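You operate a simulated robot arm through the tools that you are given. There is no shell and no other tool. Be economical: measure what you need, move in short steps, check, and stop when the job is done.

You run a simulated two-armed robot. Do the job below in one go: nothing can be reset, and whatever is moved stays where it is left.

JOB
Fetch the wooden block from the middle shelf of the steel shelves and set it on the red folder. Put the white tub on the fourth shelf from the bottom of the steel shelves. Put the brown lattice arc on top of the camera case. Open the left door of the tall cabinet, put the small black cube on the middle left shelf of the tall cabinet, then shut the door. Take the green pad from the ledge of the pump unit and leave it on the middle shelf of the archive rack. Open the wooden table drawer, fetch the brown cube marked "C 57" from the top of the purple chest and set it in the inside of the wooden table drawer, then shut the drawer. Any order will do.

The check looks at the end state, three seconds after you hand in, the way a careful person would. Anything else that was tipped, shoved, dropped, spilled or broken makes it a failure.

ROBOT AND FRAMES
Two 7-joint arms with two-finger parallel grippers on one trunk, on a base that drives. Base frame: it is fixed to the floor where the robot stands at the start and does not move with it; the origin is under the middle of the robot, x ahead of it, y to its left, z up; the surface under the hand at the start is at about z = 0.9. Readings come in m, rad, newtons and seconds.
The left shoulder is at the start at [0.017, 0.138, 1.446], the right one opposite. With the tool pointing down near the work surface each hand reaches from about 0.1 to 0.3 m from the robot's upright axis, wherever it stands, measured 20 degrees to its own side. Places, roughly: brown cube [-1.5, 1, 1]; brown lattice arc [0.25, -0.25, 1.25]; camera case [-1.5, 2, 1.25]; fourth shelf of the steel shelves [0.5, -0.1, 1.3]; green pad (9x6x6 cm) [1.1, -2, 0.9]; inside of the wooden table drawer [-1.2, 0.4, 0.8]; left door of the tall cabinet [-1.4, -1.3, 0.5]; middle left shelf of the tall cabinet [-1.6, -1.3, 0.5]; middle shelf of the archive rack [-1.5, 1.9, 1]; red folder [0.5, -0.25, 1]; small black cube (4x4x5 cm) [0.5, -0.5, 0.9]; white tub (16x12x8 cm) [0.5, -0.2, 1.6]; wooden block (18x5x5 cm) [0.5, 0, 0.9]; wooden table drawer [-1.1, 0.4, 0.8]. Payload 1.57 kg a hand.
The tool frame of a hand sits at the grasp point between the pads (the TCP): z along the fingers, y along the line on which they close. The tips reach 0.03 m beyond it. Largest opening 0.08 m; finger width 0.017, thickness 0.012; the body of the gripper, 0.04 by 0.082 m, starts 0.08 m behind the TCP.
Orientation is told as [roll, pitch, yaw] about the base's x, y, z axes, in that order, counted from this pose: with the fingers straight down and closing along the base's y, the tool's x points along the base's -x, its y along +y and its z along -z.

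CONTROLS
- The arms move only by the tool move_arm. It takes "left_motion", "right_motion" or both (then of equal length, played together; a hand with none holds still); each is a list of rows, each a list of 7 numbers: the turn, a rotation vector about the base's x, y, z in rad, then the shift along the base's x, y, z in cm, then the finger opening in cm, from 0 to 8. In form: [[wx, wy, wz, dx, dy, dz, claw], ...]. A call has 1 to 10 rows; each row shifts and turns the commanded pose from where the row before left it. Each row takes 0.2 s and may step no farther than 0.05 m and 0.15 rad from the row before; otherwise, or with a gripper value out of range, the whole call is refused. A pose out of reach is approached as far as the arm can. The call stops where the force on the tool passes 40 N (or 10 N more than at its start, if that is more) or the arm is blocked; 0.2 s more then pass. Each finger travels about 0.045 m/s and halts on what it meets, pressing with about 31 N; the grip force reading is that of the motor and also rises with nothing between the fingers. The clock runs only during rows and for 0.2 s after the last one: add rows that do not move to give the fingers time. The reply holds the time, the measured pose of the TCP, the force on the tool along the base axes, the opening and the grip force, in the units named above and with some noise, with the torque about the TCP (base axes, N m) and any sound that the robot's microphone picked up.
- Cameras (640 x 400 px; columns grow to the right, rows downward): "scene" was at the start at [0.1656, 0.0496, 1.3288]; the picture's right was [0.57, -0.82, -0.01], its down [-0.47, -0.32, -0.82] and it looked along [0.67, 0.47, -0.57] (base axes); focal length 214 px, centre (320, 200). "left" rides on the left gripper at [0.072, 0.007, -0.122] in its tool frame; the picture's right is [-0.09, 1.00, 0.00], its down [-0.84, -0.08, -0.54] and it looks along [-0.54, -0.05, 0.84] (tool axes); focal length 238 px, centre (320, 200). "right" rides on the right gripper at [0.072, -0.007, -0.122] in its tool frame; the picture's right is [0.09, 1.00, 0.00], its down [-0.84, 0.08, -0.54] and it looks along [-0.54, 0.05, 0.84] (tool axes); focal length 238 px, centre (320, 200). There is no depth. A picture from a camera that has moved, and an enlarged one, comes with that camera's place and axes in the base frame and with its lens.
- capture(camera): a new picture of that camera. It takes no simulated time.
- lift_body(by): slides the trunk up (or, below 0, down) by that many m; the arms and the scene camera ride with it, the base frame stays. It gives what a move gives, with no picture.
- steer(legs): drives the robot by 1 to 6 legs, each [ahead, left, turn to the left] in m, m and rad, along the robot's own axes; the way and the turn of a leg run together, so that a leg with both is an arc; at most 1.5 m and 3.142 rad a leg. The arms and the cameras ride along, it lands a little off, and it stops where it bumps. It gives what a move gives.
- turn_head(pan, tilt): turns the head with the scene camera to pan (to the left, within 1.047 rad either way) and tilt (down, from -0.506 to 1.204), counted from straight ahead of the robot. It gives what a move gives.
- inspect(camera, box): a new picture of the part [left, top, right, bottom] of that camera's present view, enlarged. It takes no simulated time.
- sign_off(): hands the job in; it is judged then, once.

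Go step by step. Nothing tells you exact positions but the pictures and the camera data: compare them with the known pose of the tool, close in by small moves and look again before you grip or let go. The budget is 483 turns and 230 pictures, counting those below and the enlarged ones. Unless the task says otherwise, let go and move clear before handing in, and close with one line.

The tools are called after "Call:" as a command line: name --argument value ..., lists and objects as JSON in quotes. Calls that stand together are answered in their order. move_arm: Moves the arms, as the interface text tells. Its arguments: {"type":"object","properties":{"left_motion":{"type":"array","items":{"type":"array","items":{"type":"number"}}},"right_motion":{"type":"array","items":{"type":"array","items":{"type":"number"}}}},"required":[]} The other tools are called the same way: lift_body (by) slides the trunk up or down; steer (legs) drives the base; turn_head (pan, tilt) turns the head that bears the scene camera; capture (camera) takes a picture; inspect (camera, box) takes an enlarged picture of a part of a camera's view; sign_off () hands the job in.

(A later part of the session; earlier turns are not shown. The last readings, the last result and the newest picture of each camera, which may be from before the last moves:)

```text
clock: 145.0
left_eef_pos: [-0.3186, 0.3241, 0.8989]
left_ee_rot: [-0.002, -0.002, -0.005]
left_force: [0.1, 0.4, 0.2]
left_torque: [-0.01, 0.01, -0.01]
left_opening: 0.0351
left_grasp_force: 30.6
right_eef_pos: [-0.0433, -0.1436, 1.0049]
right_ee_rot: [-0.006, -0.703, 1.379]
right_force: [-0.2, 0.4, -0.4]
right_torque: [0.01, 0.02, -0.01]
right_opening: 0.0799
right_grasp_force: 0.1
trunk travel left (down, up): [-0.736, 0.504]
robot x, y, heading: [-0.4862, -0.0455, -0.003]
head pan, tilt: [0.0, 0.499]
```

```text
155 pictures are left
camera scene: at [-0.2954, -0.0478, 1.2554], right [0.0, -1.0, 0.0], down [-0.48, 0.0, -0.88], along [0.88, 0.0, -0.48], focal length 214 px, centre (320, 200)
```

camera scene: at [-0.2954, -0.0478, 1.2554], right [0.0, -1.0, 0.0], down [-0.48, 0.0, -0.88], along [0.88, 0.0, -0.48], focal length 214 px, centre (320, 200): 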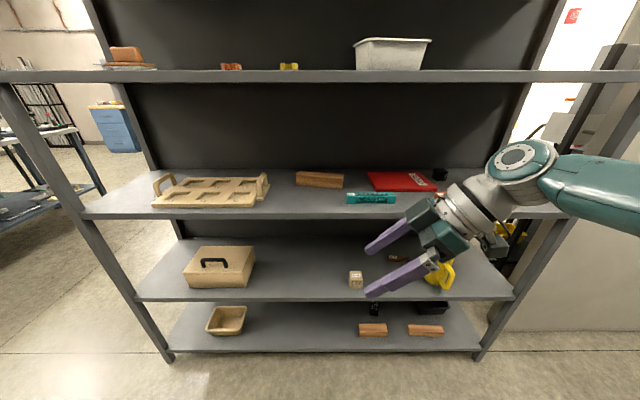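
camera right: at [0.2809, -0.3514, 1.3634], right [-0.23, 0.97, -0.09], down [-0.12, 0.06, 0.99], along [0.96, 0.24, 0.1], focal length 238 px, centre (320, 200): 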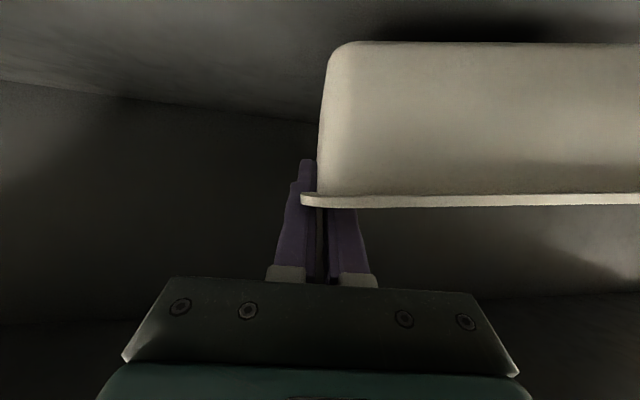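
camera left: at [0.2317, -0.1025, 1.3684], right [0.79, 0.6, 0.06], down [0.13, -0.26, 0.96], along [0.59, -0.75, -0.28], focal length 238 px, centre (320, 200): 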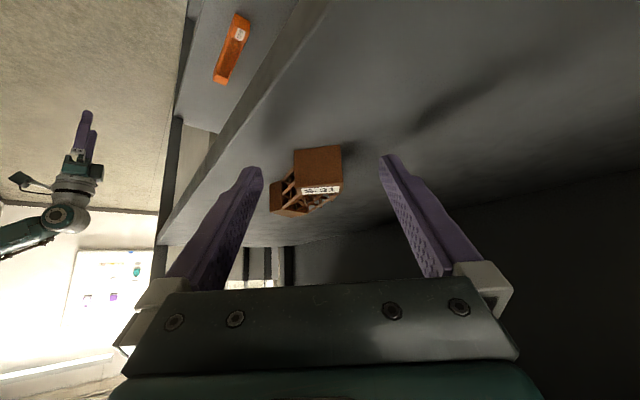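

Pose reached. Zoom on the block and folder.

Call:
inspect --camera "scene" --box '[285, 150, 465, 220]'

```text
3.56 times, centred on (375, 185) of scene
camera zoom: at [-0.2954, -0.0478, 1.2554], right [0.0, -1.0, 0.0], down [-0.48, 0.0, -0.88], along [0.88, 0.0, -0.48], focal length 763 px, centre (124, 253)
```

zoom: 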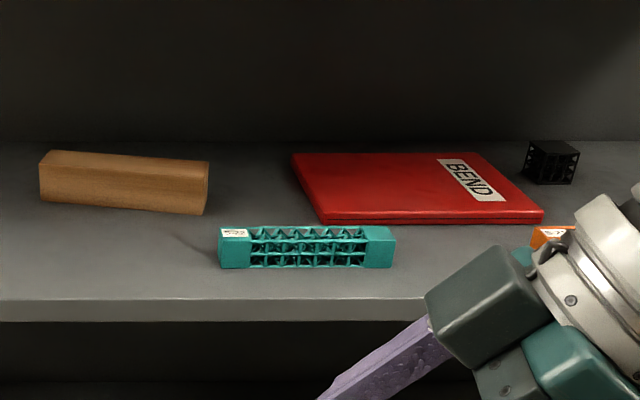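

Block centre ≈ (0.50, -0.05), folder centre ≈ (0.52, -0.38). I'll raise slightly, drive in, and check alignment above the block.

Call:
steer --legs '[[0.3, 0.06, 0]]'

Call:
move_arm --right_motion '[[0, 0, 0, 2, 0.6, 1, 8], [0, 0, 0, 2, 0.6, 0, 8], [0, 0, 0, 0, 0, 0, 8]]'

Call:
capture --camera "scene"

```text
clock: 147.1
left_eef_pos: [-0.0201, 0.3838, 0.898]
left_ee_rot: [-0.002, -0.002, -0.006]
left_force: [-0.3, 0.0, -0.3]
left_torque: [0.0, 0.04, 0.04]
left_opening: 0.035
left_grasp_force: 31.0
right_eef_pos: [0.2526, -0.086, 1.0044]
right_ee_rot: [-0.004, -0.704, 1.378]
right_force: [-0.3, 0.9, 0.6]
right_torque: [0.0, -0.05, 0.03]
right_opening: 0.08
right_grasp_force: 0.0
trunk travel left (down, up): [-0.736, 0.504]
robot x, y, heading: [-0.189, 0.0144, -0.006]
head pan, tilt: [0.0, 0.499]
```

```text
clock: 147.8
left_eef_pos: [-0.021, 0.383, 0.8985]
left_ee_rot: [-0.001, -0.003, -0.008]
left_force: [-1.3, 0.0, -0.1]
left_torque: [0.02, 0.02, 0.0]
left_opening: 0.0352
left_grasp_force: 30.7
right_eef_pos: [0.2789, -0.0751, 1.0161]
right_ee_rot: [-0.006, -0.703, 1.379]
right_force: [0.1, -1.1, 0.1]
right_torque: [0.0, -0.04, 0.01]
right_opening: 0.0797
right_grasp_force: 0.1
right hand out of reach, approached as far as the arm can: row 2
trunk travel left (down, up): [-0.736, 0.504]
robot x, y, heading: [-0.1884, 0.0128, -0.004]
head pan, tilt: [0.0, 0.499]
```

```text
153 pictures are left
camera scene: at [0.0016, 0.0104, 1.2554], right [0.0, -1.0, 0.0], down [-0.48, 0.0, -0.88], along [0.88, 0.0, -0.48], focal length 214 px, centre (320, 200)
```

scene: 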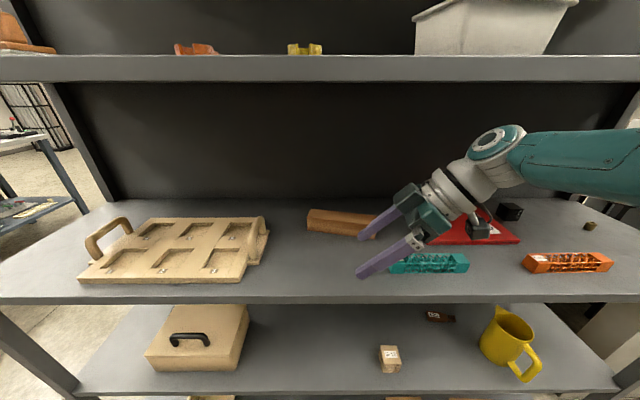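

Reach is marginal with this yaw, so I'll use a smaller yaw (~1.05), which reaches farther; the block may turn slightly in the grip, which is harmless.

Call:
move_arm --right_motion '[[0, 0, 0, -3, -1, 0, 8], [0, 0, -0.11, -1, 0, 0, 8], [0, 0, -0.11, 0, 0, 0, 8], [0, 0, -0.11, 0, 0, 0, 8], [0, 0, 0, 0, 0, 0, 8]]'

Call:
lift_body --by -0.025

Call:
move_arm --right_motion '[[0, 0, 0, 2, 0, 0, 8], [0, 0, 0, 2, 0, 0, 8], [0, 0, 0, 1.5, 0, 0, 8], [0, 0, 0, 0, 0, 0, 8]]'

```text
clock: 149.1
left_eef_pos: [-0.0212, 0.3831, 0.8984]
left_ee_rot: [-0.003, -0.001, -0.007]
left_force: [0.4, 0.1, -0.3]
left_torque: [0.02, 0.04, -0.01]
left_opening: 0.0352
left_grasp_force: 31.3
right_eef_pos: [0.238, -0.0856, 1.0163]
right_ee_rot: [-0.006, -0.702, 1.046]
right_force: [0.3, -0.2, 0.7]
right_torque: [0.0, 0.02, -0.03]
right_opening: 0.0801
right_grasp_force: 0.1
trunk travel left (down, up): [-0.736, 0.504]
robot x, y, heading: [-0.1878, 0.0126, -0.007]
head pan, tilt: [0.0, 0.499]
```

```text
clock: 149.8
left_eef_pos: [-0.0219, 0.3825, 0.8736]
left_ee_rot: [-0.002, -0.002, -0.006]
left_force: [-0.5, -0.5, -0.3]
left_torque: [0.02, 0.04, -0.01]
left_opening: 0.035
left_grasp_force: 30.7
right_eef_pos: [0.2379, -0.085, 0.9914]
right_ee_rot: [-0.006, -0.703, 1.049]
right_force: [-0.2, -0.5, -0.5]
right_torque: [-0.03, -0.01, -0.02]
right_opening: 0.08
right_grasp_force: 0.0
trunk travel left (down, up): [-0.711, 0.529]
robot x, y, heading: [-0.1887, 0.0121, -0.004]
head pan, tilt: [0.0, 0.499]
```

```text
clock: 150.8
left_eef_pos: [-0.0216, 0.3826, 0.8739]
left_ee_rot: [-0.002, -0.002, -0.007]
left_force: [-0.1, 0.3, -1.0]
left_torque: [-0.02, 0.04, 0.01]
left_opening: 0.0349
left_grasp_force: 31.3
right_eef_pos: [0.2934, -0.086, 0.9912]
right_ee_rot: [-0.006, -0.704, 1.05]
right_force: [-0.6, 0.4, -0.5]
right_torque: [-0.03, -0.02, -0.03]
right_opening: 0.0799
right_grasp_force: 0.1
trunk travel left (down, up): [-0.711, 0.529]
robot x, y, heading: [-0.1891, 0.0142, -0.006]
head pan, tilt: [0.0, 0.499]
```

In reach at 0.48 m. Now drive ahead 0.185 m over the block.

Call:
steer --legs '[[0.185, 0, 0]]'

Call:
capture --camera "scene"

Call:
capture --camera "right"

```text
clock: 152.3
left_eef_pos: [0.1644, 0.3818, 0.8738]
left_ee_rot: [0.0, 0.001, -0.01]
left_force: [0.4, -0.9, -1.6]
left_torque: [0.02, 0.0, 0.01]
left_opening: 0.0352
left_grasp_force: 31.1
right_eef_pos: [0.4767, -0.0881, 0.9904]
right_ee_rot: [-0.006, -0.702, 1.047]
right_force: [-0.1, 0.3, 0.2]
right_torque: [-0.01, 0.02, -0.04]
right_opening: 0.0799
right_grasp_force: 0.0
trunk travel left (down, up): [-0.711, 0.529]
robot x, y, heading: [-0.0018, 0.014, -0.012]
head pan, tilt: [0.0, 0.499]
```

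```text
152 pictures are left
camera scene: at [0.187, 0.0087, 1.2304], right [-0.01, -1.0, 0.0], down [-0.48, 0.0, -0.88], along [0.88, -0.01, -0.48], focal length 214 px, centre (320, 200)
```

scene: 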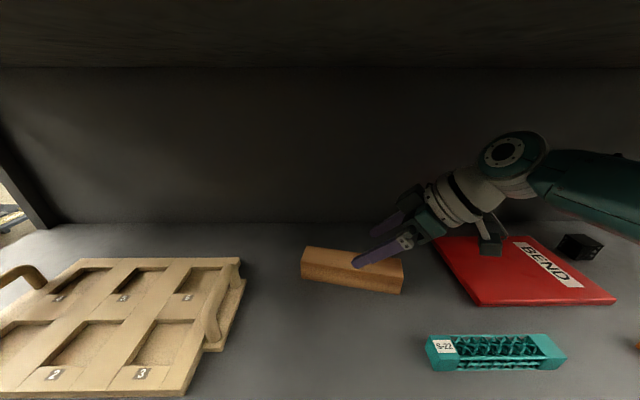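

```text
151 pictures are left
camera right: at [0.4155, -0.2066, 1.0379], right [-0.9, 0.44, -0.06], down [0.08, 0.29, 0.95], along [0.44, 0.85, -0.29], focal length 238 px, centre (320, 200)
```

right: 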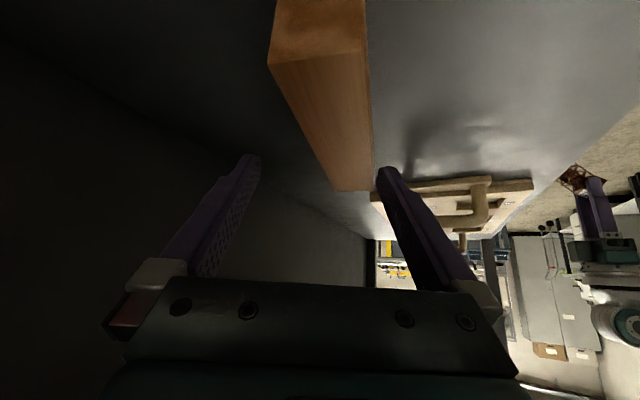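

Block centre refined to (0.48, -0.047). Adjust 2 cm left, yaw slightly more, and descend partway.

Call:
move_arm --right_motion '[[0, 0, 0.075, -0.2, 1.2, 0, 8], [0, 0, 0.075, -0.2, 1.0, -1, 8], [0, 0, 0, 0, 0, -2, 8], [0, 0, 0, 0, 0, 0, 8]]'

Call:
capture --camera "right"

Call:
inspect --camera "scene" --box '[280, 180, 480, 305]'

```text
clock: 153.3
left_eef_pos: [0.1656, 0.3807, 0.8742]
left_ee_rot: [-0.003, 0.0, -0.009]
left_force: [1.0, 0.1, -0.1]
left_torque: [0.01, 0.02, 0.01]
left_opening: 0.0353
left_grasp_force: 30.9
right_eef_pos: [0.4729, -0.0666, 0.9601]
right_ee_rot: [-0.006, -0.702, 1.197]
right_force: [-1.0, -1.1, -0.1]
right_torque: [-0.01, 0.0, 0.0]
right_opening: 0.0798
right_grasp_force: 0.0
trunk travel left (down, up): [-0.711, 0.529]
robot x, y, heading: [-0.0043, 0.0131, -0.007]
head pan, tilt: [0.0, 0.499]
```

```text
150 pictures are left
camera right: at [0.4297, -0.1923, 1.0079], right [-0.95, 0.3, -0.06], down [0.03, 0.3, 0.95], along [0.31, 0.91, -0.29], focal length 238 px, centre (320, 200)
```

right: 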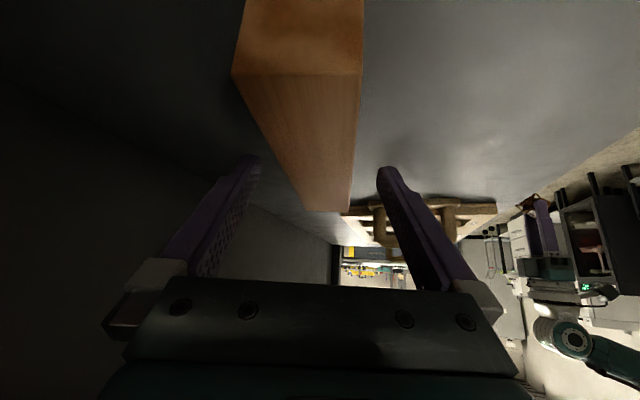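

```text
3.20 times, centred on (380, 242) of scene
camera zoom: at [0.1869, 0.0087, 1.2304], right [-0.01, -1.0, 0.0], down [-0.48, 0.0, -0.88], along [0.88, -0.01, -0.48], focal length 686 px, centre (128, 64)
```

zoom: 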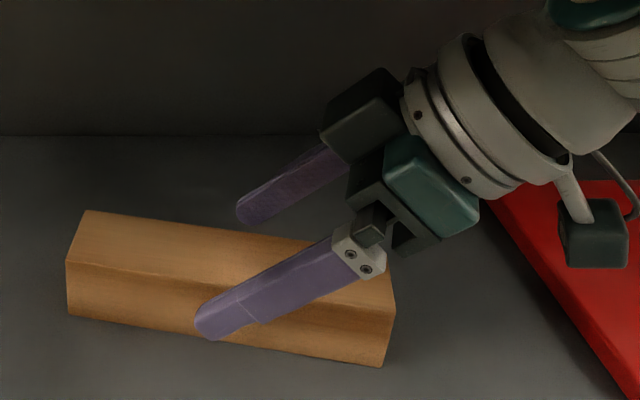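

Block is between the fingers. Lower 3.3 cm and close.

Call:
move_arm --right_motion '[[0, 0, 0, -0.3, 0, -1.7, 8], [0, 0, 0, -0.3, 0, -1.6, 8], [0, 0, 0, 0, 0, 0, 7], [0, 0, 0, 0, 0, 0, 6], [0, 0, 0, 0, 0, 0, 5], [0, 0, 0, 0, 0, 0, 4], [0, 0, 0, 0, 0, 0, 3], [0, 0, 0, 0, 0, 0, 3], [0, 0, 0, 0, 0, 0, 3]]'

Call:
inspect --camera "scene" --box '[280, 180, 480, 305]'

```text
clock: 155.3
left_eef_pos: [0.165, 0.3811, 0.8737]
left_ee_rot: [-0.001, -0.001, -0.009]
left_force: [-0.4, -0.5, -2.0]
left_torque: [0.03, 0.0, -0.03]
left_opening: 0.0349
left_grasp_force: 30.7
right_eef_pos: [0.4621, -0.0621, 0.9347]
right_ee_rot: [-0.006, -0.701, 1.198]
right_force: [0.1, 0.0, 1.1]
right_torque: [0.01, 0.04, 0.11]
right_opening: 0.0447
right_grasp_force: 30.7
right hand out of reach, approached as far as the arm can: row 1, 2
trunk travel left (down, up): [-0.711, 0.529]
robot x, y, heading: [-0.0006, 0.01, -0.006]
head pan, tilt: [0.0, 0.499]
```

```text
3.20 times, centred on (380, 242) of scene
camera zoom: at [0.1869, 0.0087, 1.2304], right [-0.01, -1.0, 0.0], down [-0.48, 0.0, -0.88], along [0.88, -0.01, -0.48], focal length 686 px, centre (128, 64)
```

zoom: 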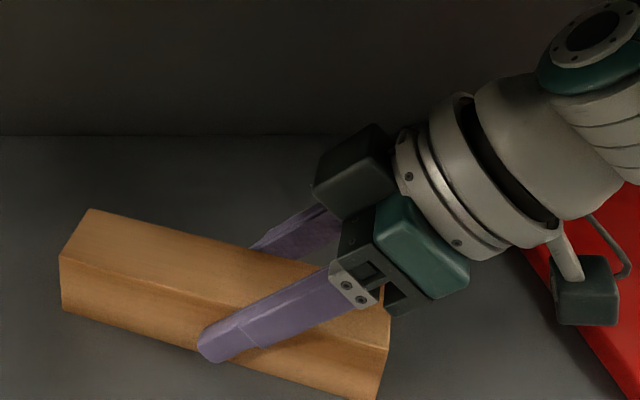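

Gripped at 30 N. I'll lift with the trunk (arm is stretched) by 5 cm.

Call:
lift_body --by 0.05

Call:
capture --camera "scene"

```text
clock: 156.2
left_eef_pos: [0.1655, 0.381, 0.9229]
left_ee_rot: [-0.001, 0.0, -0.013]
left_force: [0.4, 0.2, -0.2]
left_torque: [-0.01, 0.01, 0.02]
left_opening: 0.035
left_grasp_force: 30.9
right_eef_pos: [0.4614, -0.0619, 0.9855]
right_ee_rot: [-0.004, -0.7, 1.194]
right_force: [1.0, 0.2, -2.2]
right_torque: [-0.04, 0.02, 0.01]
right_opening: 0.0447
right_grasp_force: 31.1
trunk travel left (down, up): [-0.761, 0.479]
robot x, y, heading: [-0.0039, 0.0148, -0.007]
head pan, tilt: [0.0, 0.499]
```

```text
147 pictures are left
camera scene: at [0.1868, 0.0087, 1.2803], right [-0.01, -1.0, 0.0], down [-0.48, 0.0, -0.88], along [0.88, -0.01, -0.48], focal length 214 px, centre (320, 200)
```

scene: 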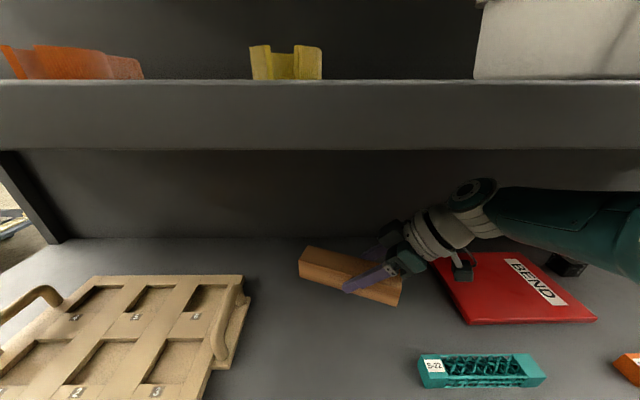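

The block hangs level. I'll slide right 0.333 m and forward ~3 cm to get it over the folder.

Call:
steer --legs '[[0, -0.333, 0.01], [0.03, 0, 0]]'

Call:
turn_head --pan 0.0 --tilt 0.8

Call:
capture --camera "scene"

```text
clock: 158.8
left_eef_pos: [0.1648, 0.0514, 0.9221]
left_ee_rot: [-0.004, 0.007, 0.002]
left_force: [-0.3, -0.5, 0.0]
left_torque: [0.0, 0.01, 0.02]
left_opening: 0.0353
left_grasp_force: 31.1
right_eef_pos: [0.4674, -0.3878, 0.9836]
right_ee_rot: [0.001, -0.703, 1.204]
right_force: [-0.1, 1.0, -1.8]
right_torque: [-0.04, 0.0, 0.04]
right_opening: 0.0444
right_grasp_force: 30.6
trunk travel left (down, up): [-0.761, 0.479]
robot x, y, heading: [0.0117, -0.323, 0.002]
head pan, tilt: [0.0, 0.499]
stopped in leg 2: the robot was blocked; the commanded pose is now the measured one
```

```text
clock: 159.6
left_eef_pos: [0.1637, 0.0513, 0.9222]
left_ee_rot: [0.001, 0.006, 0.0]
left_force: [0.8, -0.2, -1.0]
left_torque: [-0.02, 0.02, -0.03]
left_opening: 0.0353
left_grasp_force: 31.2
right_eef_pos: [0.4667, -0.3883, 0.9841]
right_ee_rot: [0.003, -0.702, 1.206]
right_force: [-0.3, -0.1, -2.1]
right_torque: [-0.04, 0.0, 0.02]
right_opening: 0.0446
right_grasp_force: 30.8
trunk travel left (down, up): [-0.761, 0.479]
robot x, y, heading: [0.0126, -0.3217, 0.004]
head pan, tilt: [0.0, 0.799]
```

```text
146 pictures are left
camera scene: at [0.1822, -0.3208, 1.2531], right [0.0, -1.0, 0.0], down [-0.72, 0.0, -0.69], along [0.69, 0.0, -0.72], focal length 214 px, centre (320, 200)
```

scene: 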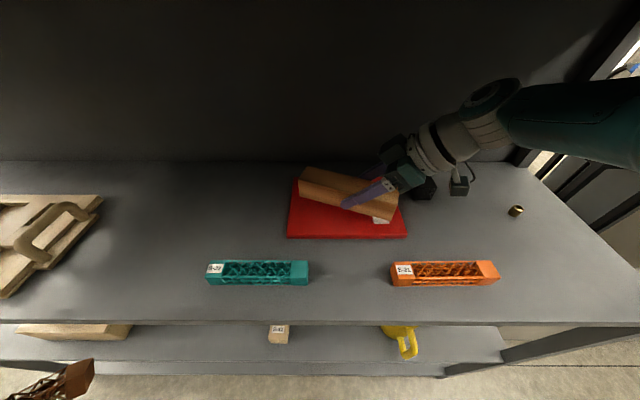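

The base is stopped, but the block is mostly over the folder; I want it 2–3 cm deeper. I'll trade trunk height for arm height to gain reach.

Call:
lift_body --by -0.025

Call:
move_arm --right_motion '[[0, 0, 0, 0, 0, 2, 3], [0, 0, 0, 0, 0, 2, 3], [0, 0, 0, 0, 0, 0, 3]]'

Call:
lift_body --by -0.03

Call:
move_arm --right_motion '[[0, 0, 0.05, 0, 0, 0.5, 3], [0, 0, 0.05, 1, 0, 0.5, 3], [0, 0, 0, 0, 0, 0, 3]]'

```text
clock: 160.3
left_eef_pos: [0.17, 0.052, 0.8973]
left_ee_rot: [-0.001, 0.001, 0.004]
left_force: [-0.1, 1.0, -0.8]
left_torque: [0.02, 0.04, -0.01]
left_opening: 0.0354
left_grasp_force: 30.6
right_eef_pos: [0.4714, -0.3858, 0.9583]
right_ee_rot: [-0.002, -0.702, 1.208]
right_force: [-0.5, 0.6, -1.5]
right_torque: [-0.03, 0.05, -0.01]
right_opening: 0.0446
right_grasp_force: 31.6
trunk travel left (down, up): [-0.736, 0.504]
robot x, y, heading: [0.01, -0.3217, 0.005]
head pan, tilt: [0.0, 0.799]
```

```text
clock: 161.1
left_eef_pos: [0.1726, 0.0521, 0.8984]
left_ee_rot: [0.0, -0.003, 0.001]
left_force: [-0.9, 0.1, -1.3]
left_torque: [0.01, -0.01, -0.01]
left_opening: 0.0354
left_grasp_force: 30.9
right_eef_pos: [0.4749, -0.3891, 1.0023]
right_ee_rot: [-0.008, -0.702, 1.213]
right_force: [-0.6, -0.3, -1.1]
right_torque: [-0.04, 0.03, 0.01]
right_opening: 0.0449
right_grasp_force: 31.1
trunk travel left (down, up): [-0.736, 0.504]
robot x, y, heading: [0.0084, -0.3206, -0.0]
head pan, tilt: [0.0, 0.799]
```

```text
clock: 161.9
left_eef_pos: [0.1725, 0.0515, 0.8669]
left_ee_rot: [-0.001, -0.002, 0.0]
left_force: [0.6, -0.3, 0.3]
left_torque: [-0.03, 0.01, -0.01]
left_opening: 0.035
left_grasp_force: 30.9
right_eef_pos: [0.4754, -0.3876, 0.9734]
right_ee_rot: [-0.009, -0.703, 1.213]
right_force: [-0.6, 0.5, -1.5]
right_torque: [-0.03, 0.0, -0.01]
right_opening: 0.0449
right_grasp_force: 30.8
trunk travel left (down, up): [-0.706, 0.534]
robot x, y, heading: [0.0098, -0.3203, 0.002]
head pan, tilt: [0.0, 0.799]
```

```text
clock: 162.7
left_eef_pos: [0.1723, 0.0515, 0.8691]
left_ee_rot: [0.001, -0.001, 0.001]
left_force: [-0.1, 0.3, 0.5]
left_torque: [-0.03, -0.02, 0.03]
left_opening: 0.0351
left_grasp_force: 31.1
right_eef_pos: [0.4836, -0.3886, 0.9817]
right_ee_rot: [-0.01, -0.705, 1.316]
right_force: [0.9, 0.3, -1.5]
right_torque: [-0.04, -0.03, 0.01]
right_opening: 0.0445
right_grasp_force: 31.1
trunk travel left (down, up): [-0.706, 0.534]
robot x, y, heading: [0.0053, -0.3174, 0.006]
head pan, tilt: [0.0, 0.799]
```

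In reach. One more centimetre forward, then look.

Call:
move_arm --right_motion '[[0, 0, 0.05, 1, 0, 0, 3], [0, 0, 0, 0, 0, 0, 3]]'

Call:
capture --camera "scene"

```text
clock: 163.3
left_eef_pos: [0.1716, 0.0521, 0.8687]
left_ee_rot: [0.0, -0.002, 0.002]
left_force: [0.0, 0.5, -0.7]
left_torque: [0.0, 0.01, -0.01]
left_opening: 0.0351
left_grasp_force: 31.3
right_eef_pos: [0.4745, -0.3828, 0.9866]
right_ee_rot: [-0.009, -0.706, 1.363]
right_force: [-0.4, 0.0, -2.9]
right_torque: [-0.04, -0.02, 0.03]
right_opening: 0.0447
right_grasp_force: 30.5
right hand out of reach, approached as far as the arm can: row 1
trunk travel left (down, up): [-0.706, 0.534]
robot x, y, heading: [0.0091, -0.3187, 0.004]
head pan, tilt: [0.0, 0.799]
```

```text
145 pictures are left
camera scene: at [0.1879, -0.3208, 1.1994], right [0.01, -1.0, 0.0], down [-0.72, 0.0, -0.7], along [0.7, 0.0, -0.72], focal length 214 px, centre (320, 200)
```

scene: 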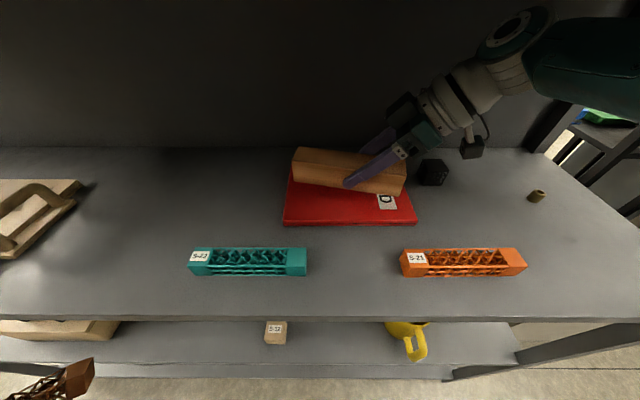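

The block's footprint lies fully over the folder. Lowering: part trunk, part arm, watching the force.

Call:
lift_body --by -0.018

Call:
move_arm --right_motion '[[0, 0, 0, -1, 0, -0.6, 3], [0, 0, 0, 0, 0, -0.6, 3], [0, 0, 0, 0, 0, -0.5, 3], [0, 0, 0, 0, 0, 0, 3]]'

Call:
inspect --camera "scene" --box '[260, 120, 440, 240]'

```text
clock: 163.9
left_eef_pos: [0.1713, 0.0523, 0.8503]
left_ee_rot: [-0.001, -0.001, 0.001]
left_force: [-0.5, 0.5, -0.7]
left_torque: [0.0, 0.0, 0.01]
left_opening: 0.0352
left_grasp_force: 31.0
right_eef_pos: [0.4745, -0.3842, 0.9685]
right_ee_rot: [-0.008, -0.705, 1.364]
right_force: [-0.4, -0.2, -2.8]
right_torque: [-0.02, 0.04, -0.03]
right_opening: 0.0448
right_grasp_force: 31.2
trunk travel left (down, up): [-0.688, 0.552]
robot x, y, heading: [0.0087, -0.3205, 0.002]
head pan, tilt: [0.0, 0.799]
```

```text
clock: 164.9
left_eef_pos: [0.1719, 0.0513, 0.8518]
left_ee_rot: [-0.003, -0.002, 0.001]
left_force: [1.2, -0.3, -1.4]
left_torque: [0.02, -0.02, 0.0]
left_opening: 0.0351
left_grasp_force: 30.6
right_eef_pos: [0.4652, -0.3838, 0.9517]
right_ee_rot: [-0.01, -0.707, 1.362]
right_force: [-3.5, -0.7, 8.7]
right_torque: [-0.71, 0.48, -0.16]
right_opening: 0.0446
right_grasp_force: 30.9
trunk travel left (down, up): [-0.688, 0.552]
robot x, y, heading: [0.0073, -0.3214, 0.008]
head pan, tilt: [0.0, 0.799]
```

```text
3.33 times, centred on (350, 180) of scene
camera zoom: at [0.1881, -0.321, 1.1816], right [0.01, -1.0, 0.0], down [-0.72, 0.0, -0.7], along [0.7, 0.0, -0.72], focal length 715 px, centre (220, 267)
```

zoom: 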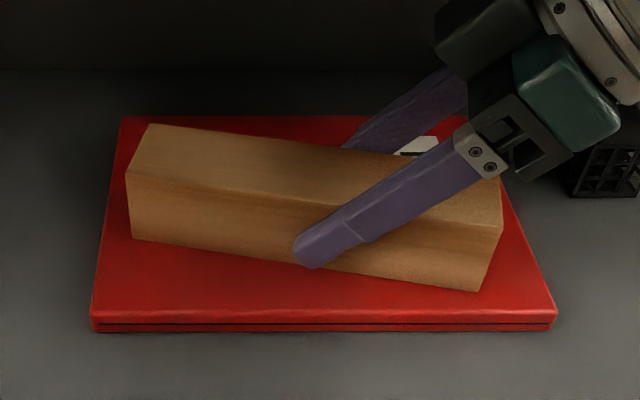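

In contact, fully on the folder. Release, rise with the trunk, and check.

Call:
move_arm --right_motion '[[0, 0, 0, 0, 0, 0, 5], [0, 0, 0, 0, 0, 0, 6.5], [0, 0, 0, 0, 0, 0, 8], [0, 0, 0, 0, 0, 0, 8]]'

Call:
lift_body --by 0.06

Call:
capture --camera "scene"

```text
clock: 165.9
left_eef_pos: [0.173, 0.0516, 0.8494]
left_ee_rot: [-0.001, -0.001, 0.001]
left_force: [-0.6, 1.2, -0.3]
left_torque: [-0.01, 0.08, -0.01]
left_opening: 0.0352
left_grasp_force: 30.8
right_eef_pos: [0.463, -0.3834, 0.9515]
right_ee_rot: [-0.009, -0.705, 1.365]
right_force: [0.3, -0.8, -0.2]
right_torque: [-0.01, -0.03, 0.03]
right_opening: 0.0803
right_grasp_force: 0.1
trunk travel left (down, up): [-0.688, 0.552]
robot x, y, heading: [0.0078, -0.3231, 0.002]
head pan, tilt: [0.0, 0.799]
```

```text
clock: 166.9
left_eef_pos: [0.1729, 0.0509, 0.9104]
left_ee_rot: [-0.001, 0.0, 0.001]
left_force: [0.9, -0.1, -1.3]
left_torque: [0.02, 0.0, 0.0]
left_opening: 0.0349
left_grasp_force: 30.9
right_eef_pos: [0.4645, -0.3843, 1.0114]
right_ee_rot: [-0.009, -0.705, 1.363]
right_force: [0.8, 0.2, -0.1]
right_torque: [-0.01, 0.01, -0.01]
right_opening: 0.0798
right_grasp_force: 0.1
trunk travel left (down, up): [-0.748, 0.492]
robot x, y, heading: [0.0092, -0.3198, 0.004]
head pan, tilt: [0.0, 0.799]
```

```text
143 pictures are left
camera scene: at [0.188, -0.3208, 1.2414], right [0.01, -1.0, 0.0], down [-0.72, 0.0, -0.7], along [0.7, 0.0, -0.72], focal length 214 px, centre (320, 200)
```

scene: 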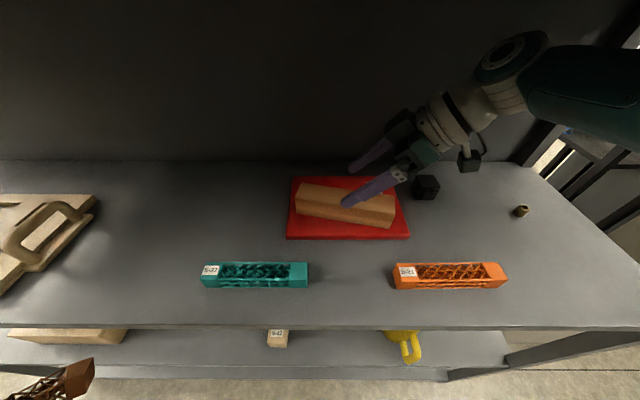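

The block rests on the folder. Next, the small black cube at about (0.54, -0.555). I'll back off and re-pose the right hand with yaw 0, pitch -1.

Call:
steer --legs '[[-0.4, 0, 0]]'

Call:
move_arm --right_motion '[[0, 0, -0.14, 0, -1, 0, 8], [0, 0, -0.14, 0, -1, 0, 8], [0, 0, -0.14, 0, -1, 0, 8], [0, 0, -0.14, 0, -1.5, 0, 8], [0, 0, -0.14, 0, -2, 0, 8], [0, 0, -0.14, 0, -2, 0, 8], [0, 0, -0.14, 0, -2, 0, 8], [0, 0, -0.14, 0, -2, 0, 8], [0, 0, -0.14, 0, -2, 0, 8], [0, 0, -0.1, 0, 0, 0, 8]]'

Call:
turn_head --pan -0.3 --tilt 0.6

Call:
capture --camera "scene"

```text
clock: 169.4
left_eef_pos: [-0.2347, 0.05, 0.9108]
left_ee_rot: [0.0, -0.003, 0.006]
left_force: [0.0, 0.4, -1.3]
left_torque: [0.02, 0.01, 0.02]
left_opening: 0.0351
left_grasp_force: 30.8
right_eef_pos: [0.0617, -0.3842, 1.0104]
right_ee_rot: [-0.008, -0.705, 1.369]
right_force: [0.5, 0.6, -0.2]
right_torque: [-0.01, 0.01, -0.01]
right_opening: 0.0801
right_grasp_force: 0.0
trunk travel left (down, up): [-0.748, 0.492]
robot x, y, heading: [-0.3993, -0.3252, 0.014]
head pan, tilt: [0.0, 0.799]
```

```text
clock: 171.6
left_eef_pos: [-0.2349, 0.0489, 0.9109]
left_ee_rot: [-0.001, 0.0, 0.011]
left_force: [-0.1, -0.3, -0.3]
left_torque: [0.03, 0.03, 0.0]
left_opening: 0.0355
left_grasp_force: 30.7
right_eef_pos: [0.0604, -0.529, 1.0106]
right_ee_rot: [-0.008, -0.707, 0.006]
right_force: [-0.4, -0.1, 0.3]
right_torque: [-0.04, -0.03, 0.0]
right_opening: 0.0801
right_grasp_force: 0.0
trunk travel left (down, up): [-0.748, 0.492]
robot x, y, heading: [-0.3975, -0.3284, 0.01]
head pan, tilt: [0.0, 0.799]
```

```text
clock: 172.4
left_eef_pos: [-0.2345, 0.0488, 0.9118]
left_ee_rot: [0.0, -0.001, 0.009]
left_force: [0.1, 0.0, -1.0]
left_torque: [0.0, 0.0, 0.0]
left_opening: 0.0351
left_grasp_force: 32.0
right_eef_pos: [0.0606, -0.5286, 1.0103]
right_ee_rot: [-0.009, -0.705, 0.01]
right_force: [-1.0, 0.8, 0.2]
right_torque: [-0.01, 0.01, -0.01]
right_opening: 0.08
right_grasp_force: 0.0
trunk travel left (down, up): [-0.748, 0.492]
robot x, y, heading: [-0.392, -0.3239, 0.016]
head pan, tilt: [-0.3, 0.6]
```

```text
142 pictures are left
camera scene: at [-0.2123, -0.349, 1.2582], right [-0.28, -0.96, 0.0], down [-0.54, 0.16, -0.82], along [0.79, -0.23, -0.57], focal length 214 px, centre (320, 200)
```

scene: 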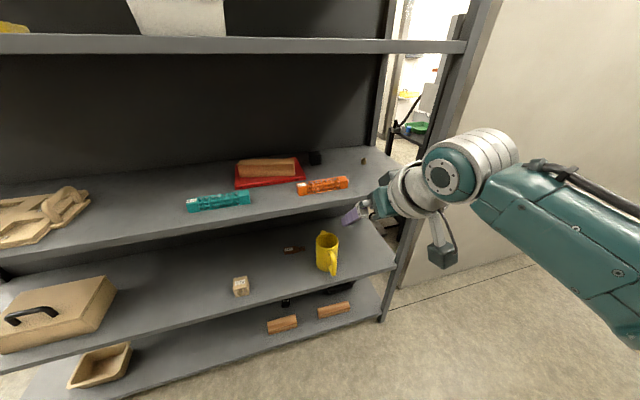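

Pitch a bit more and extend, then drive in above the cube.

Call:
move_arm --right_motion '[[0, -0.12, 0, 2, -1.2, 0.5, 8], [0, -0.12, 0, 2, -1.2, 0, 8], [0, 0, 0, 2, 0, 0, 8], [0, 0, 0, 0, 0, 0, 8]]'

Call:
steer --legs '[[0.34, 0.0, -0.014]]'

Call:
capture --camera "scene"

Call:
capture --camera "right"

```text
clock: 173.4
left_eef_pos: [-0.235, 0.0487, 0.9113]
left_ee_rot: [-0.001, -0.002, 0.007]
left_force: [0.4, -0.3, 0.2]
left_torque: [0.01, -0.01, 0.02]
left_opening: 0.0352
left_grasp_force: 30.5
right_eef_pos: [0.1202, -0.5529, 1.0154]
right_ee_rot: [-0.013, -0.947, 0.012]
right_force: [0.0, 0.0, 0.5]
right_torque: [-0.01, 0.01, 0.01]
right_opening: 0.08
right_grasp_force: 0.1
trunk travel left (down, up): [-0.748, 0.492]
robot x, y, heading: [-0.3933, -0.3243, 0.008]
head pan, tilt: [-0.3, 0.6]
```

```text
clock: 175.6
left_eef_pos: [0.1072, 0.0475, 0.9101]
left_ee_rot: [0.001, -0.002, -0.009]
left_force: [0.0, -0.7, -0.4]
left_torque: [0.0, 0.02, -0.01]
left_opening: 0.0351
left_grasp_force: 30.7
right_eef_pos: [0.4511, -0.5615, 1.0137]
right_ee_rot: [-0.014, -0.945, -0.003]
right_force: [-0.5, -0.3, 0.6]
right_torque: [0.03, -0.01, 0.0]
right_opening: 0.0802
right_grasp_force: 0.0
trunk travel left (down, up): [-0.748, 0.492]
robot x, y, heading: [-0.0596, -0.3253, -0.009]
head pan, tilt: [-0.3, 0.6]
```

```text
141 pictures are left
camera scene: at [0.1219, -0.3512, 1.2583], right [-0.3, -0.95, 0.0], down [-0.54, 0.17, -0.83], along [0.79, -0.25, -0.56], focal length 214 px, centre (320, 200)
```

scene: 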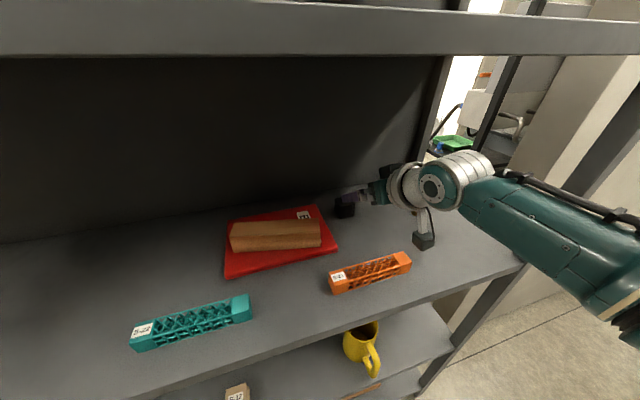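

```text
140 pictures are left
camera right: at [0.3094, -0.5648, 1.0297], right [-0.04, 1.0, -0.08], down [0.05, 0.08, 0.99], along [1.0, 0.03, -0.06], focal length 238 px, centre (320, 200)
```

right: 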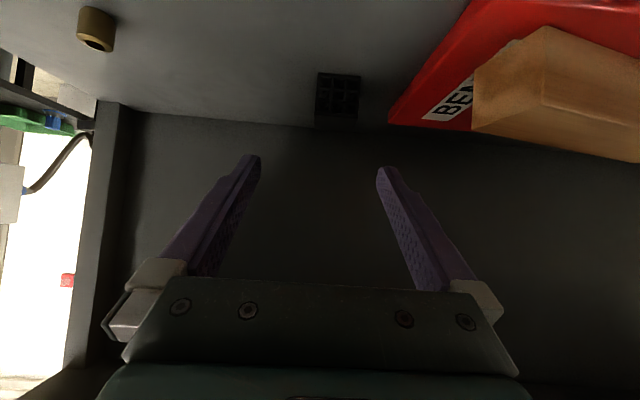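

Cube centre ≈ (0.545, -0.549). Drive 4 cm ahead, then approach along the tool axis.

Call:
steer --legs '[[0.045, 0.01, 0.006]]'

Call:
move_arm --right_motion '[[0, 0, 0, 0, 0.2, -3, 8], [0, 0, 0, 1, 0, -2, 8], [0, 0, 0, 1, 0, -1, 8], [0, 0, 0, 0, 0, 0, 8]]'

Call:
capture --camera "right"

Call:
inspect --camera "scene" --box '[270, 140, 470, 265]'

```text
clock: 176.6
left_eef_pos: [0.1503, 0.058, 0.911]
left_ee_rot: [0.001, -0.002, -0.002]
left_force: [0.6, 0.4, -0.9]
left_torque: [0.02, 0.0, 0.0]
left_opening: 0.035
left_grasp_force: 31.1
right_eef_pos: [0.4977, -0.548, 1.0159]
right_ee_rot: [-0.014, -0.945, 0.004]
right_force: [0.1, -0.3, 0.0]
right_torque: [0.0, 0.02, -0.03]
right_opening: 0.0801
right_grasp_force: 0.1
trunk travel left (down, up): [-0.748, 0.492]
robot x, y, heading: [-0.0166, -0.3149, -0.003]
head pan, tilt: [-0.3, 0.6]
```

```text
clock: 177.6
left_eef_pos: [0.15, 0.059, 0.9103]
left_ee_rot: [-0.002, -0.002, -0.002]
left_force: [0.0, 0.4, -0.2]
left_torque: [0.01, 0.0, 0.02]
left_opening: 0.0349
left_grasp_force: 30.9
right_eef_pos: [0.519, -0.5459, 0.9545]
right_ee_rot: [-0.013, -0.946, 0.003]
right_force: [0.2, -0.1, -0.4]
right_torque: [0.0, 0.0, 0.01]
right_opening: 0.0801
right_grasp_force: 0.1
trunk travel left (down, up): [-0.748, 0.492]
robot x, y, heading: [-0.0161, -0.3124, -0.006]
head pan, tilt: [-0.3, 0.6]
```

```text
139 pictures are left
camera right: at [0.3775, -0.5511, 0.9693], right [-0.05, 1.0, -0.08], down [0.05, 0.09, 0.99], along [1.0, 0.04, -0.05], focal length 238 px, centre (320, 200)
```

right: 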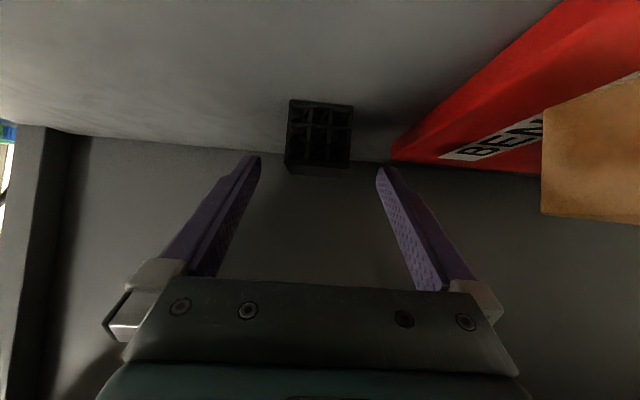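

```text
3.20 times, centred on (370, 202) of scene
camera zoom: at [0.1682, -0.3404, 1.2583], right [-0.3, -0.96, 0.0], down [-0.54, 0.17, -0.83], along [0.79, -0.24, -0.56], focal length 686 px, centre (160, 192)
```

zoom: 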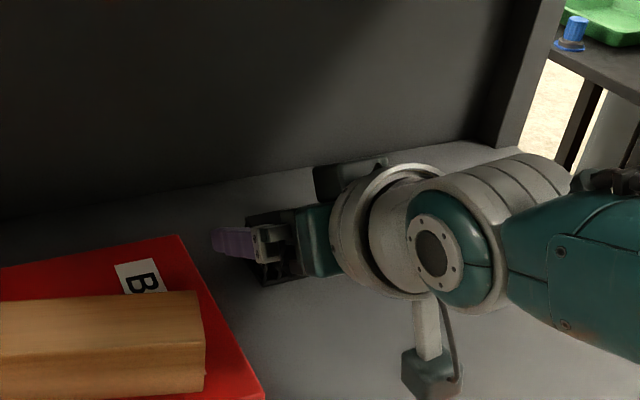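

Cube is centred. Narrow the opening to keep off the folder, advance, and close.

Call:
move_arm --right_motion '[[0, 0, 0, 0, 0, 0, 6.2], [0, 0, 0, 0, 0, 0, 6.2], [0, 0, 0, 1, 0, -1.5, 6.2], [0, 0, 0, 1, 0, -1.4, 6.2], [0, 0, 0, 0, 0, 0, 5], [0, 0, 0, 0, 0, 0, 4], [0, 0, 0, 0, 0, 0, 3], [0, 0, 0, 0, 0, 0, 3], [0, 0, 0, 0, 0, 0, 3]]'

Call:
inspect --camera "scene" --box '[270, 140, 470, 265]'

```text
clock: 179.6
left_eef_pos: [0.1507, 0.0586, 0.9104]
left_ee_rot: [-0.002, -0.002, -0.001]
left_force: [0.8, 0.1, -1.3]
left_torque: [0.05, 0.01, 0.01]
left_opening: 0.0352
left_grasp_force: 30.5
right_eef_pos: [0.5214, -0.5453, 0.9427]
right_ee_rot: [-0.015, -0.944, 0.001]
right_force: [-0.4, 0.6, 0.3]
right_torque: [0.0, -0.04, 0.0]
right_opening: 0.039
right_grasp_force: 31.4
right hand out of reach, approached as far as the arm can: row 3, 4
trunk travel left (down, up): [-0.748, 0.492]
robot x, y, heading: [-0.0133, -0.3152, 0.003]
head pan, tilt: [-0.3, 0.6]
```

```text
3.20 times, centred on (370, 202) of scene
camera zoom: at [0.1682, -0.3404, 1.2583], right [-0.3, -0.96, 0.0], down [-0.54, 0.17, -0.83], along [0.79, -0.24, -0.56], focal length 686 px, centre (160, 192)
```

zoom: 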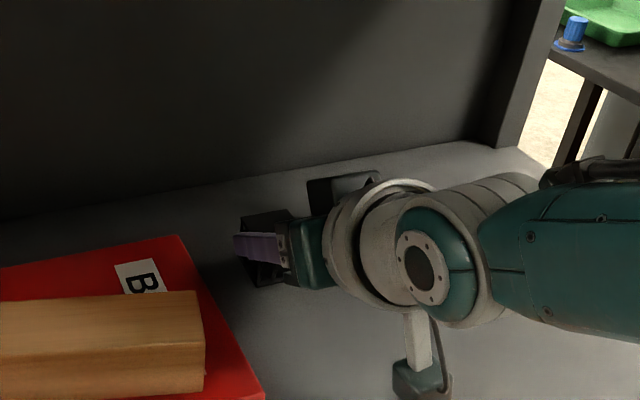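

It grips at 3.9 cm with 31 N, by the fingertips. Lift with the trunk and check.

Call:
lift_body --by 0.05

Call:
capture --camera "right"

Call:
inspect --camera "scene" --box '[270, 140, 470, 265]'

```text
clock: 180.5
left_eef_pos: [0.1507, 0.0584, 0.9599]
left_ee_rot: [-0.002, -0.002, 0.0]
left_force: [-0.2, 1.0, -1.0]
left_torque: [0.02, 0.01, 0.01]
left_opening: 0.0353
left_grasp_force: 31.2
right_eef_pos: [0.5219, -0.5451, 0.9944]
right_ee_rot: [-0.015, -0.942, -0.001]
right_force: [0.6, -0.3, 0.1]
right_torque: [0.03, -0.01, 0.02]
right_opening: 0.0392
right_grasp_force: 30.8
trunk travel left (down, up): [-0.798, 0.442]
robot x, y, heading: [-0.013, -0.3114, -0.001]
head pan, tilt: [-0.3, 0.6]
```

```text
136 pictures are left
camera right: at [0.38, -0.5499, 1.0084], right [-0.05, 1.0, -0.08], down [0.05, 0.09, 0.99], along [1.0, 0.04, -0.06], focal length 238 px, centre (320, 200)
```

right: 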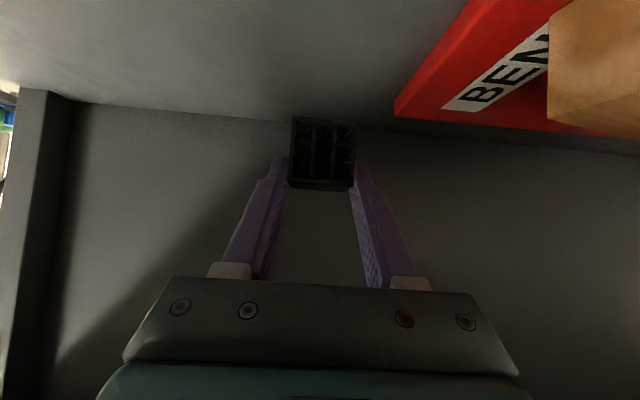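

```text
3.20 times, centred on (370, 202) of scene
camera zoom: at [0.1681, -0.3404, 1.3083], right [-0.3, -0.96, 0.0], down [-0.54, 0.17, -0.83], along [0.79, -0.24, -0.56], focal length 686 px, centre (160, 192)
```

zoom: 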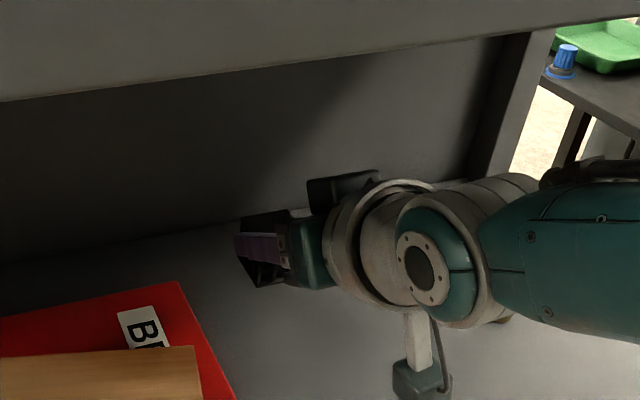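

The cube is held. Back out, pull the right hand in, then turn to survey the rest of the room.

Call:
steer --legs '[[-0.45, 0, 0]]'

Call:
move_arm --right_motion '[[0, 0, 0, -3, 0, 0, 3], [0, 0, 0, -3, 0, 0, 3], [0, 0, 0, -3, 0, 0, 3], [0, 0, 0, -3, -1, 0, 3], [0, 0.1, 0, -3, -1, 0, 3], [0, 0.1, 0, -2, -1, 0, 3], [0, 0.1, 0, 0, 0, 0, 3], [0, 0, 0, 0, 0, 0, 3]]'

Call:
steer --legs '[[-0.1, 0, 1.5]]'

Call:
turn_head --pan 0.0 --tilt 0.25

Call:
capture --camera "scene"

Call:
turn_head --pan 1.04 --tilt 0.25

Call:
capture --camera "scene"

```text
clock: 183.2
left_eef_pos: [-0.2957, 0.0587, 0.9613]
left_ee_rot: [0.001, -0.001, -0.004]
left_force: [0.8, 0.3, -1.1]
left_torque: [0.04, -0.02, 0.03]
left_opening: 0.0351
left_grasp_force: 31.2
right_eef_pos: [0.0744, -0.5457, 0.9939]
right_ee_rot: [-0.015, -0.944, 0.0]
right_force: [-0.6, -0.8, -0.2]
right_torque: [0.01, 0.02, 0.01]
right_opening: 0.0391
right_grasp_force: 31.4
trunk travel left (down, up): [-0.798, 0.442]
robot x, y, heading: [-0.4608, -0.3134, 0.0]
head pan, tilt: [-0.3, 0.6]
```

```text
clock: 185.0
left_eef_pos: [-0.2946, 0.0583, 0.9603]
left_ee_rot: [-0.002, -0.002, -0.004]
left_force: [-0.6, 0.5, -0.7]
left_torque: [0.02, 0.01, -0.02]
left_opening: 0.0351
left_grasp_force: 30.8
right_eef_pos: [-0.0951, -0.5763, 0.9934]
right_ee_rot: [-0.014, -0.643, 0.0]
right_force: [-0.8, -0.6, 0.3]
right_torque: [-0.02, 0.0, 0.01]
right_opening: 0.0393
right_grasp_force: 30.6
trunk travel left (down, up): [-0.798, 0.442]
robot x, y, heading: [-0.4619, -0.3123, -0.002]
head pan, tilt: [-0.3, 0.6]
```

```text
clock: 189.0
left_eef_pos: [-0.8846, -0.1825, 0.9605]
left_ee_rot: [-0.002, -0.003, 1.496]
left_force: [0.3, 0.4, -0.6]
left_torque: [-0.06, -0.01, 0.05]
left_opening: 0.0351
left_grasp_force: 31.5
right_eef_pos: [-0.2365, -0.0273, 0.993]
right_ee_rot: [-0.015, -0.646, 1.501]
right_force: [0.1, -0.4, -0.1]
right_torque: [-0.01, -0.04, 0.0]
right_opening: 0.039
right_grasp_force: 31.1
trunk travel left (down, up): [-0.798, 0.442]
robot x, y, heading: [-0.5263, -0.3724, 1.501]
head pan, tilt: [-0.3, 0.6]
```

```text
clock: 189.9
left_eef_pos: [-0.8851, -0.1823, 0.9606]
left_ee_rot: [-0.002, -0.002, 1.497]
left_force: [0.4, 0.4, -0.6]
left_torque: [0.01, 0.02, 0.0]
left_opening: 0.0352
left_grasp_force: 30.7
right_eef_pos: [-0.238, -0.0272, 0.9927]
right_ee_rot: [-0.015, -0.645, 1.501]
right_force: [0.4, -0.2, -1.7]
right_torque: [0.01, 0.0, -0.02]
right_opening: 0.0392
right_grasp_force: 31.2
trunk travel left (down, up): [-0.798, 0.442]
robot x, y, heading: [-0.5244, -0.3764, 1.5]
head pan, tilt: [0.0, 0.25]
```

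```text
134 pictures are left
camera scene: at [-0.5136, -0.1818, 1.3404], right [1.0, -0.07, 0.0], down [-0.02, -0.25, -0.97], along [0.07, 0.97, -0.25], focal length 214 px, centre (320, 200)
```

scene: 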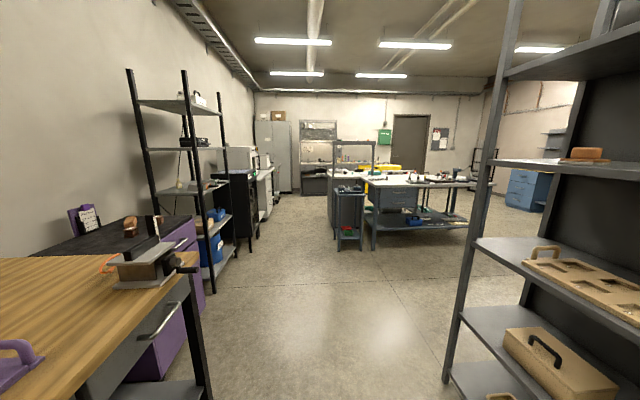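

```text
clock: 191.2
left_eef_pos: [-0.8843, -0.1829, 0.9608]
left_ee_rot: [-0.002, -0.003, 1.495]
left_force: [-0.5, -0.2, -0.3]
left_torque: [0.01, 0.04, -0.01]
left_opening: 0.0349
left_grasp_force: 31.3
right_eef_pos: [-0.2375, -0.0279, 0.994]
right_ee_rot: [-0.016, -0.645, 1.501]
right_force: [0.1, 0.4, 0.1]
right_torque: [0.0, 0.0, -0.01]
right_opening: 0.039
right_grasp_force: 31.3
trunk travel left (down, up): [-0.798, 0.442]
robot x, y, heading: [-0.5247, -0.3705, 1.501]
head pan, tilt: [1.04, 0.25]
```

```text
133 pictures are left
camera scene: at [-0.5973, -0.222, 1.3405], right [0.57, 0.82, 0.0], down [0.2, -0.14, -0.97], along [-0.8, 0.55, -0.25], focal length 214 px, centre (320, 200)
```

scene: 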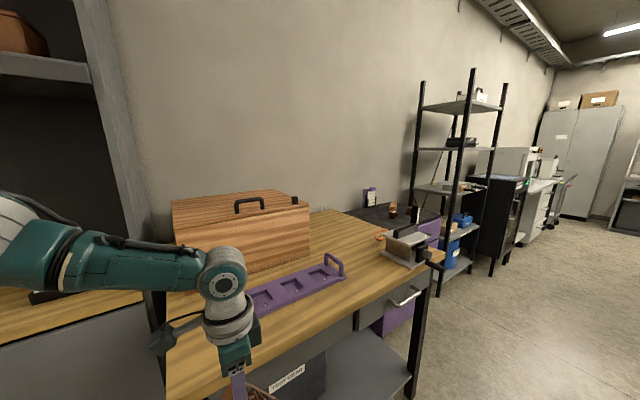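

The wooden table is close on the left, then the purple chest and the black archive rack. I'll shift right, then drive along the aisle.

Call:
steer --legs '[[0, -0.15, 0.07], [1.3, 0, 0]]'

Call:
turn_head --pan 0.9 --tilt 0.3

Call:
capture --camera "scene"

```text
clock: 198.6
left_eef_pos: [-0.7407, 1.0801, 0.9604]
left_ee_rot: [-0.001, -0.002, 1.565]
left_force: [-0.4, 0.5, -1.1]
left_torque: [0.01, 0.05, -0.04]
left_opening: 0.0352
left_grasp_force: 31.2
right_eef_pos: [-0.107, 1.2774, 0.9937]
right_ee_rot: [-0.014, -0.645, 1.567]
right_force: [-0.2, -0.6, 0.5]
right_torque: [0.0, -0.02, 0.0]
right_opening: 0.0391
right_grasp_force: 31.8
trunk travel left (down, up): [-0.798, 0.442]
robot x, y, heading: [-0.3686, 0.9144, 1.566]
head pan, tilt: [1.04, 0.25]
```

```text
clock: 199.3
left_eef_pos: [-0.7406, 1.0792, 0.962]
left_ee_rot: [-0.001, -0.002, 1.565]
left_force: [-1.5, 0.8, -1.2]
left_torque: [0.0, 0.02, 0.04]
left_opening: 0.0352
left_grasp_force: 30.8
right_eef_pos: [-0.1062, 1.2781, 0.9934]
right_ee_rot: [-0.013, -0.644, 1.566]
right_force: [-0.1, -0.3, -0.7]
right_torque: [0.0, 0.02, 0.01]
right_opening: 0.0393
right_grasp_force: 30.9
trunk travel left (down, up): [-0.798, 0.442]
robot x, y, heading: [-0.3711, 0.9095, 1.564]
head pan, tilt: [0.901, 0.3]
```

```text
132 pictures are left
camera scene: at [-0.4445, 1.0695, 1.3358], right [0.62, 0.78, 0.0], down [0.23, -0.18, -0.96], along [-0.75, 0.6, -0.3], focal length 214 px, centre (320, 200)
```

scene: 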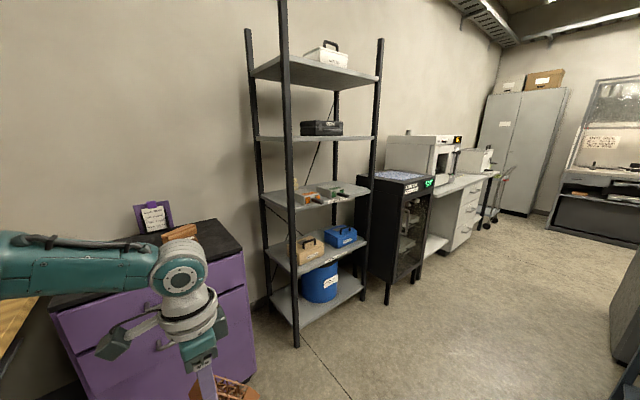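

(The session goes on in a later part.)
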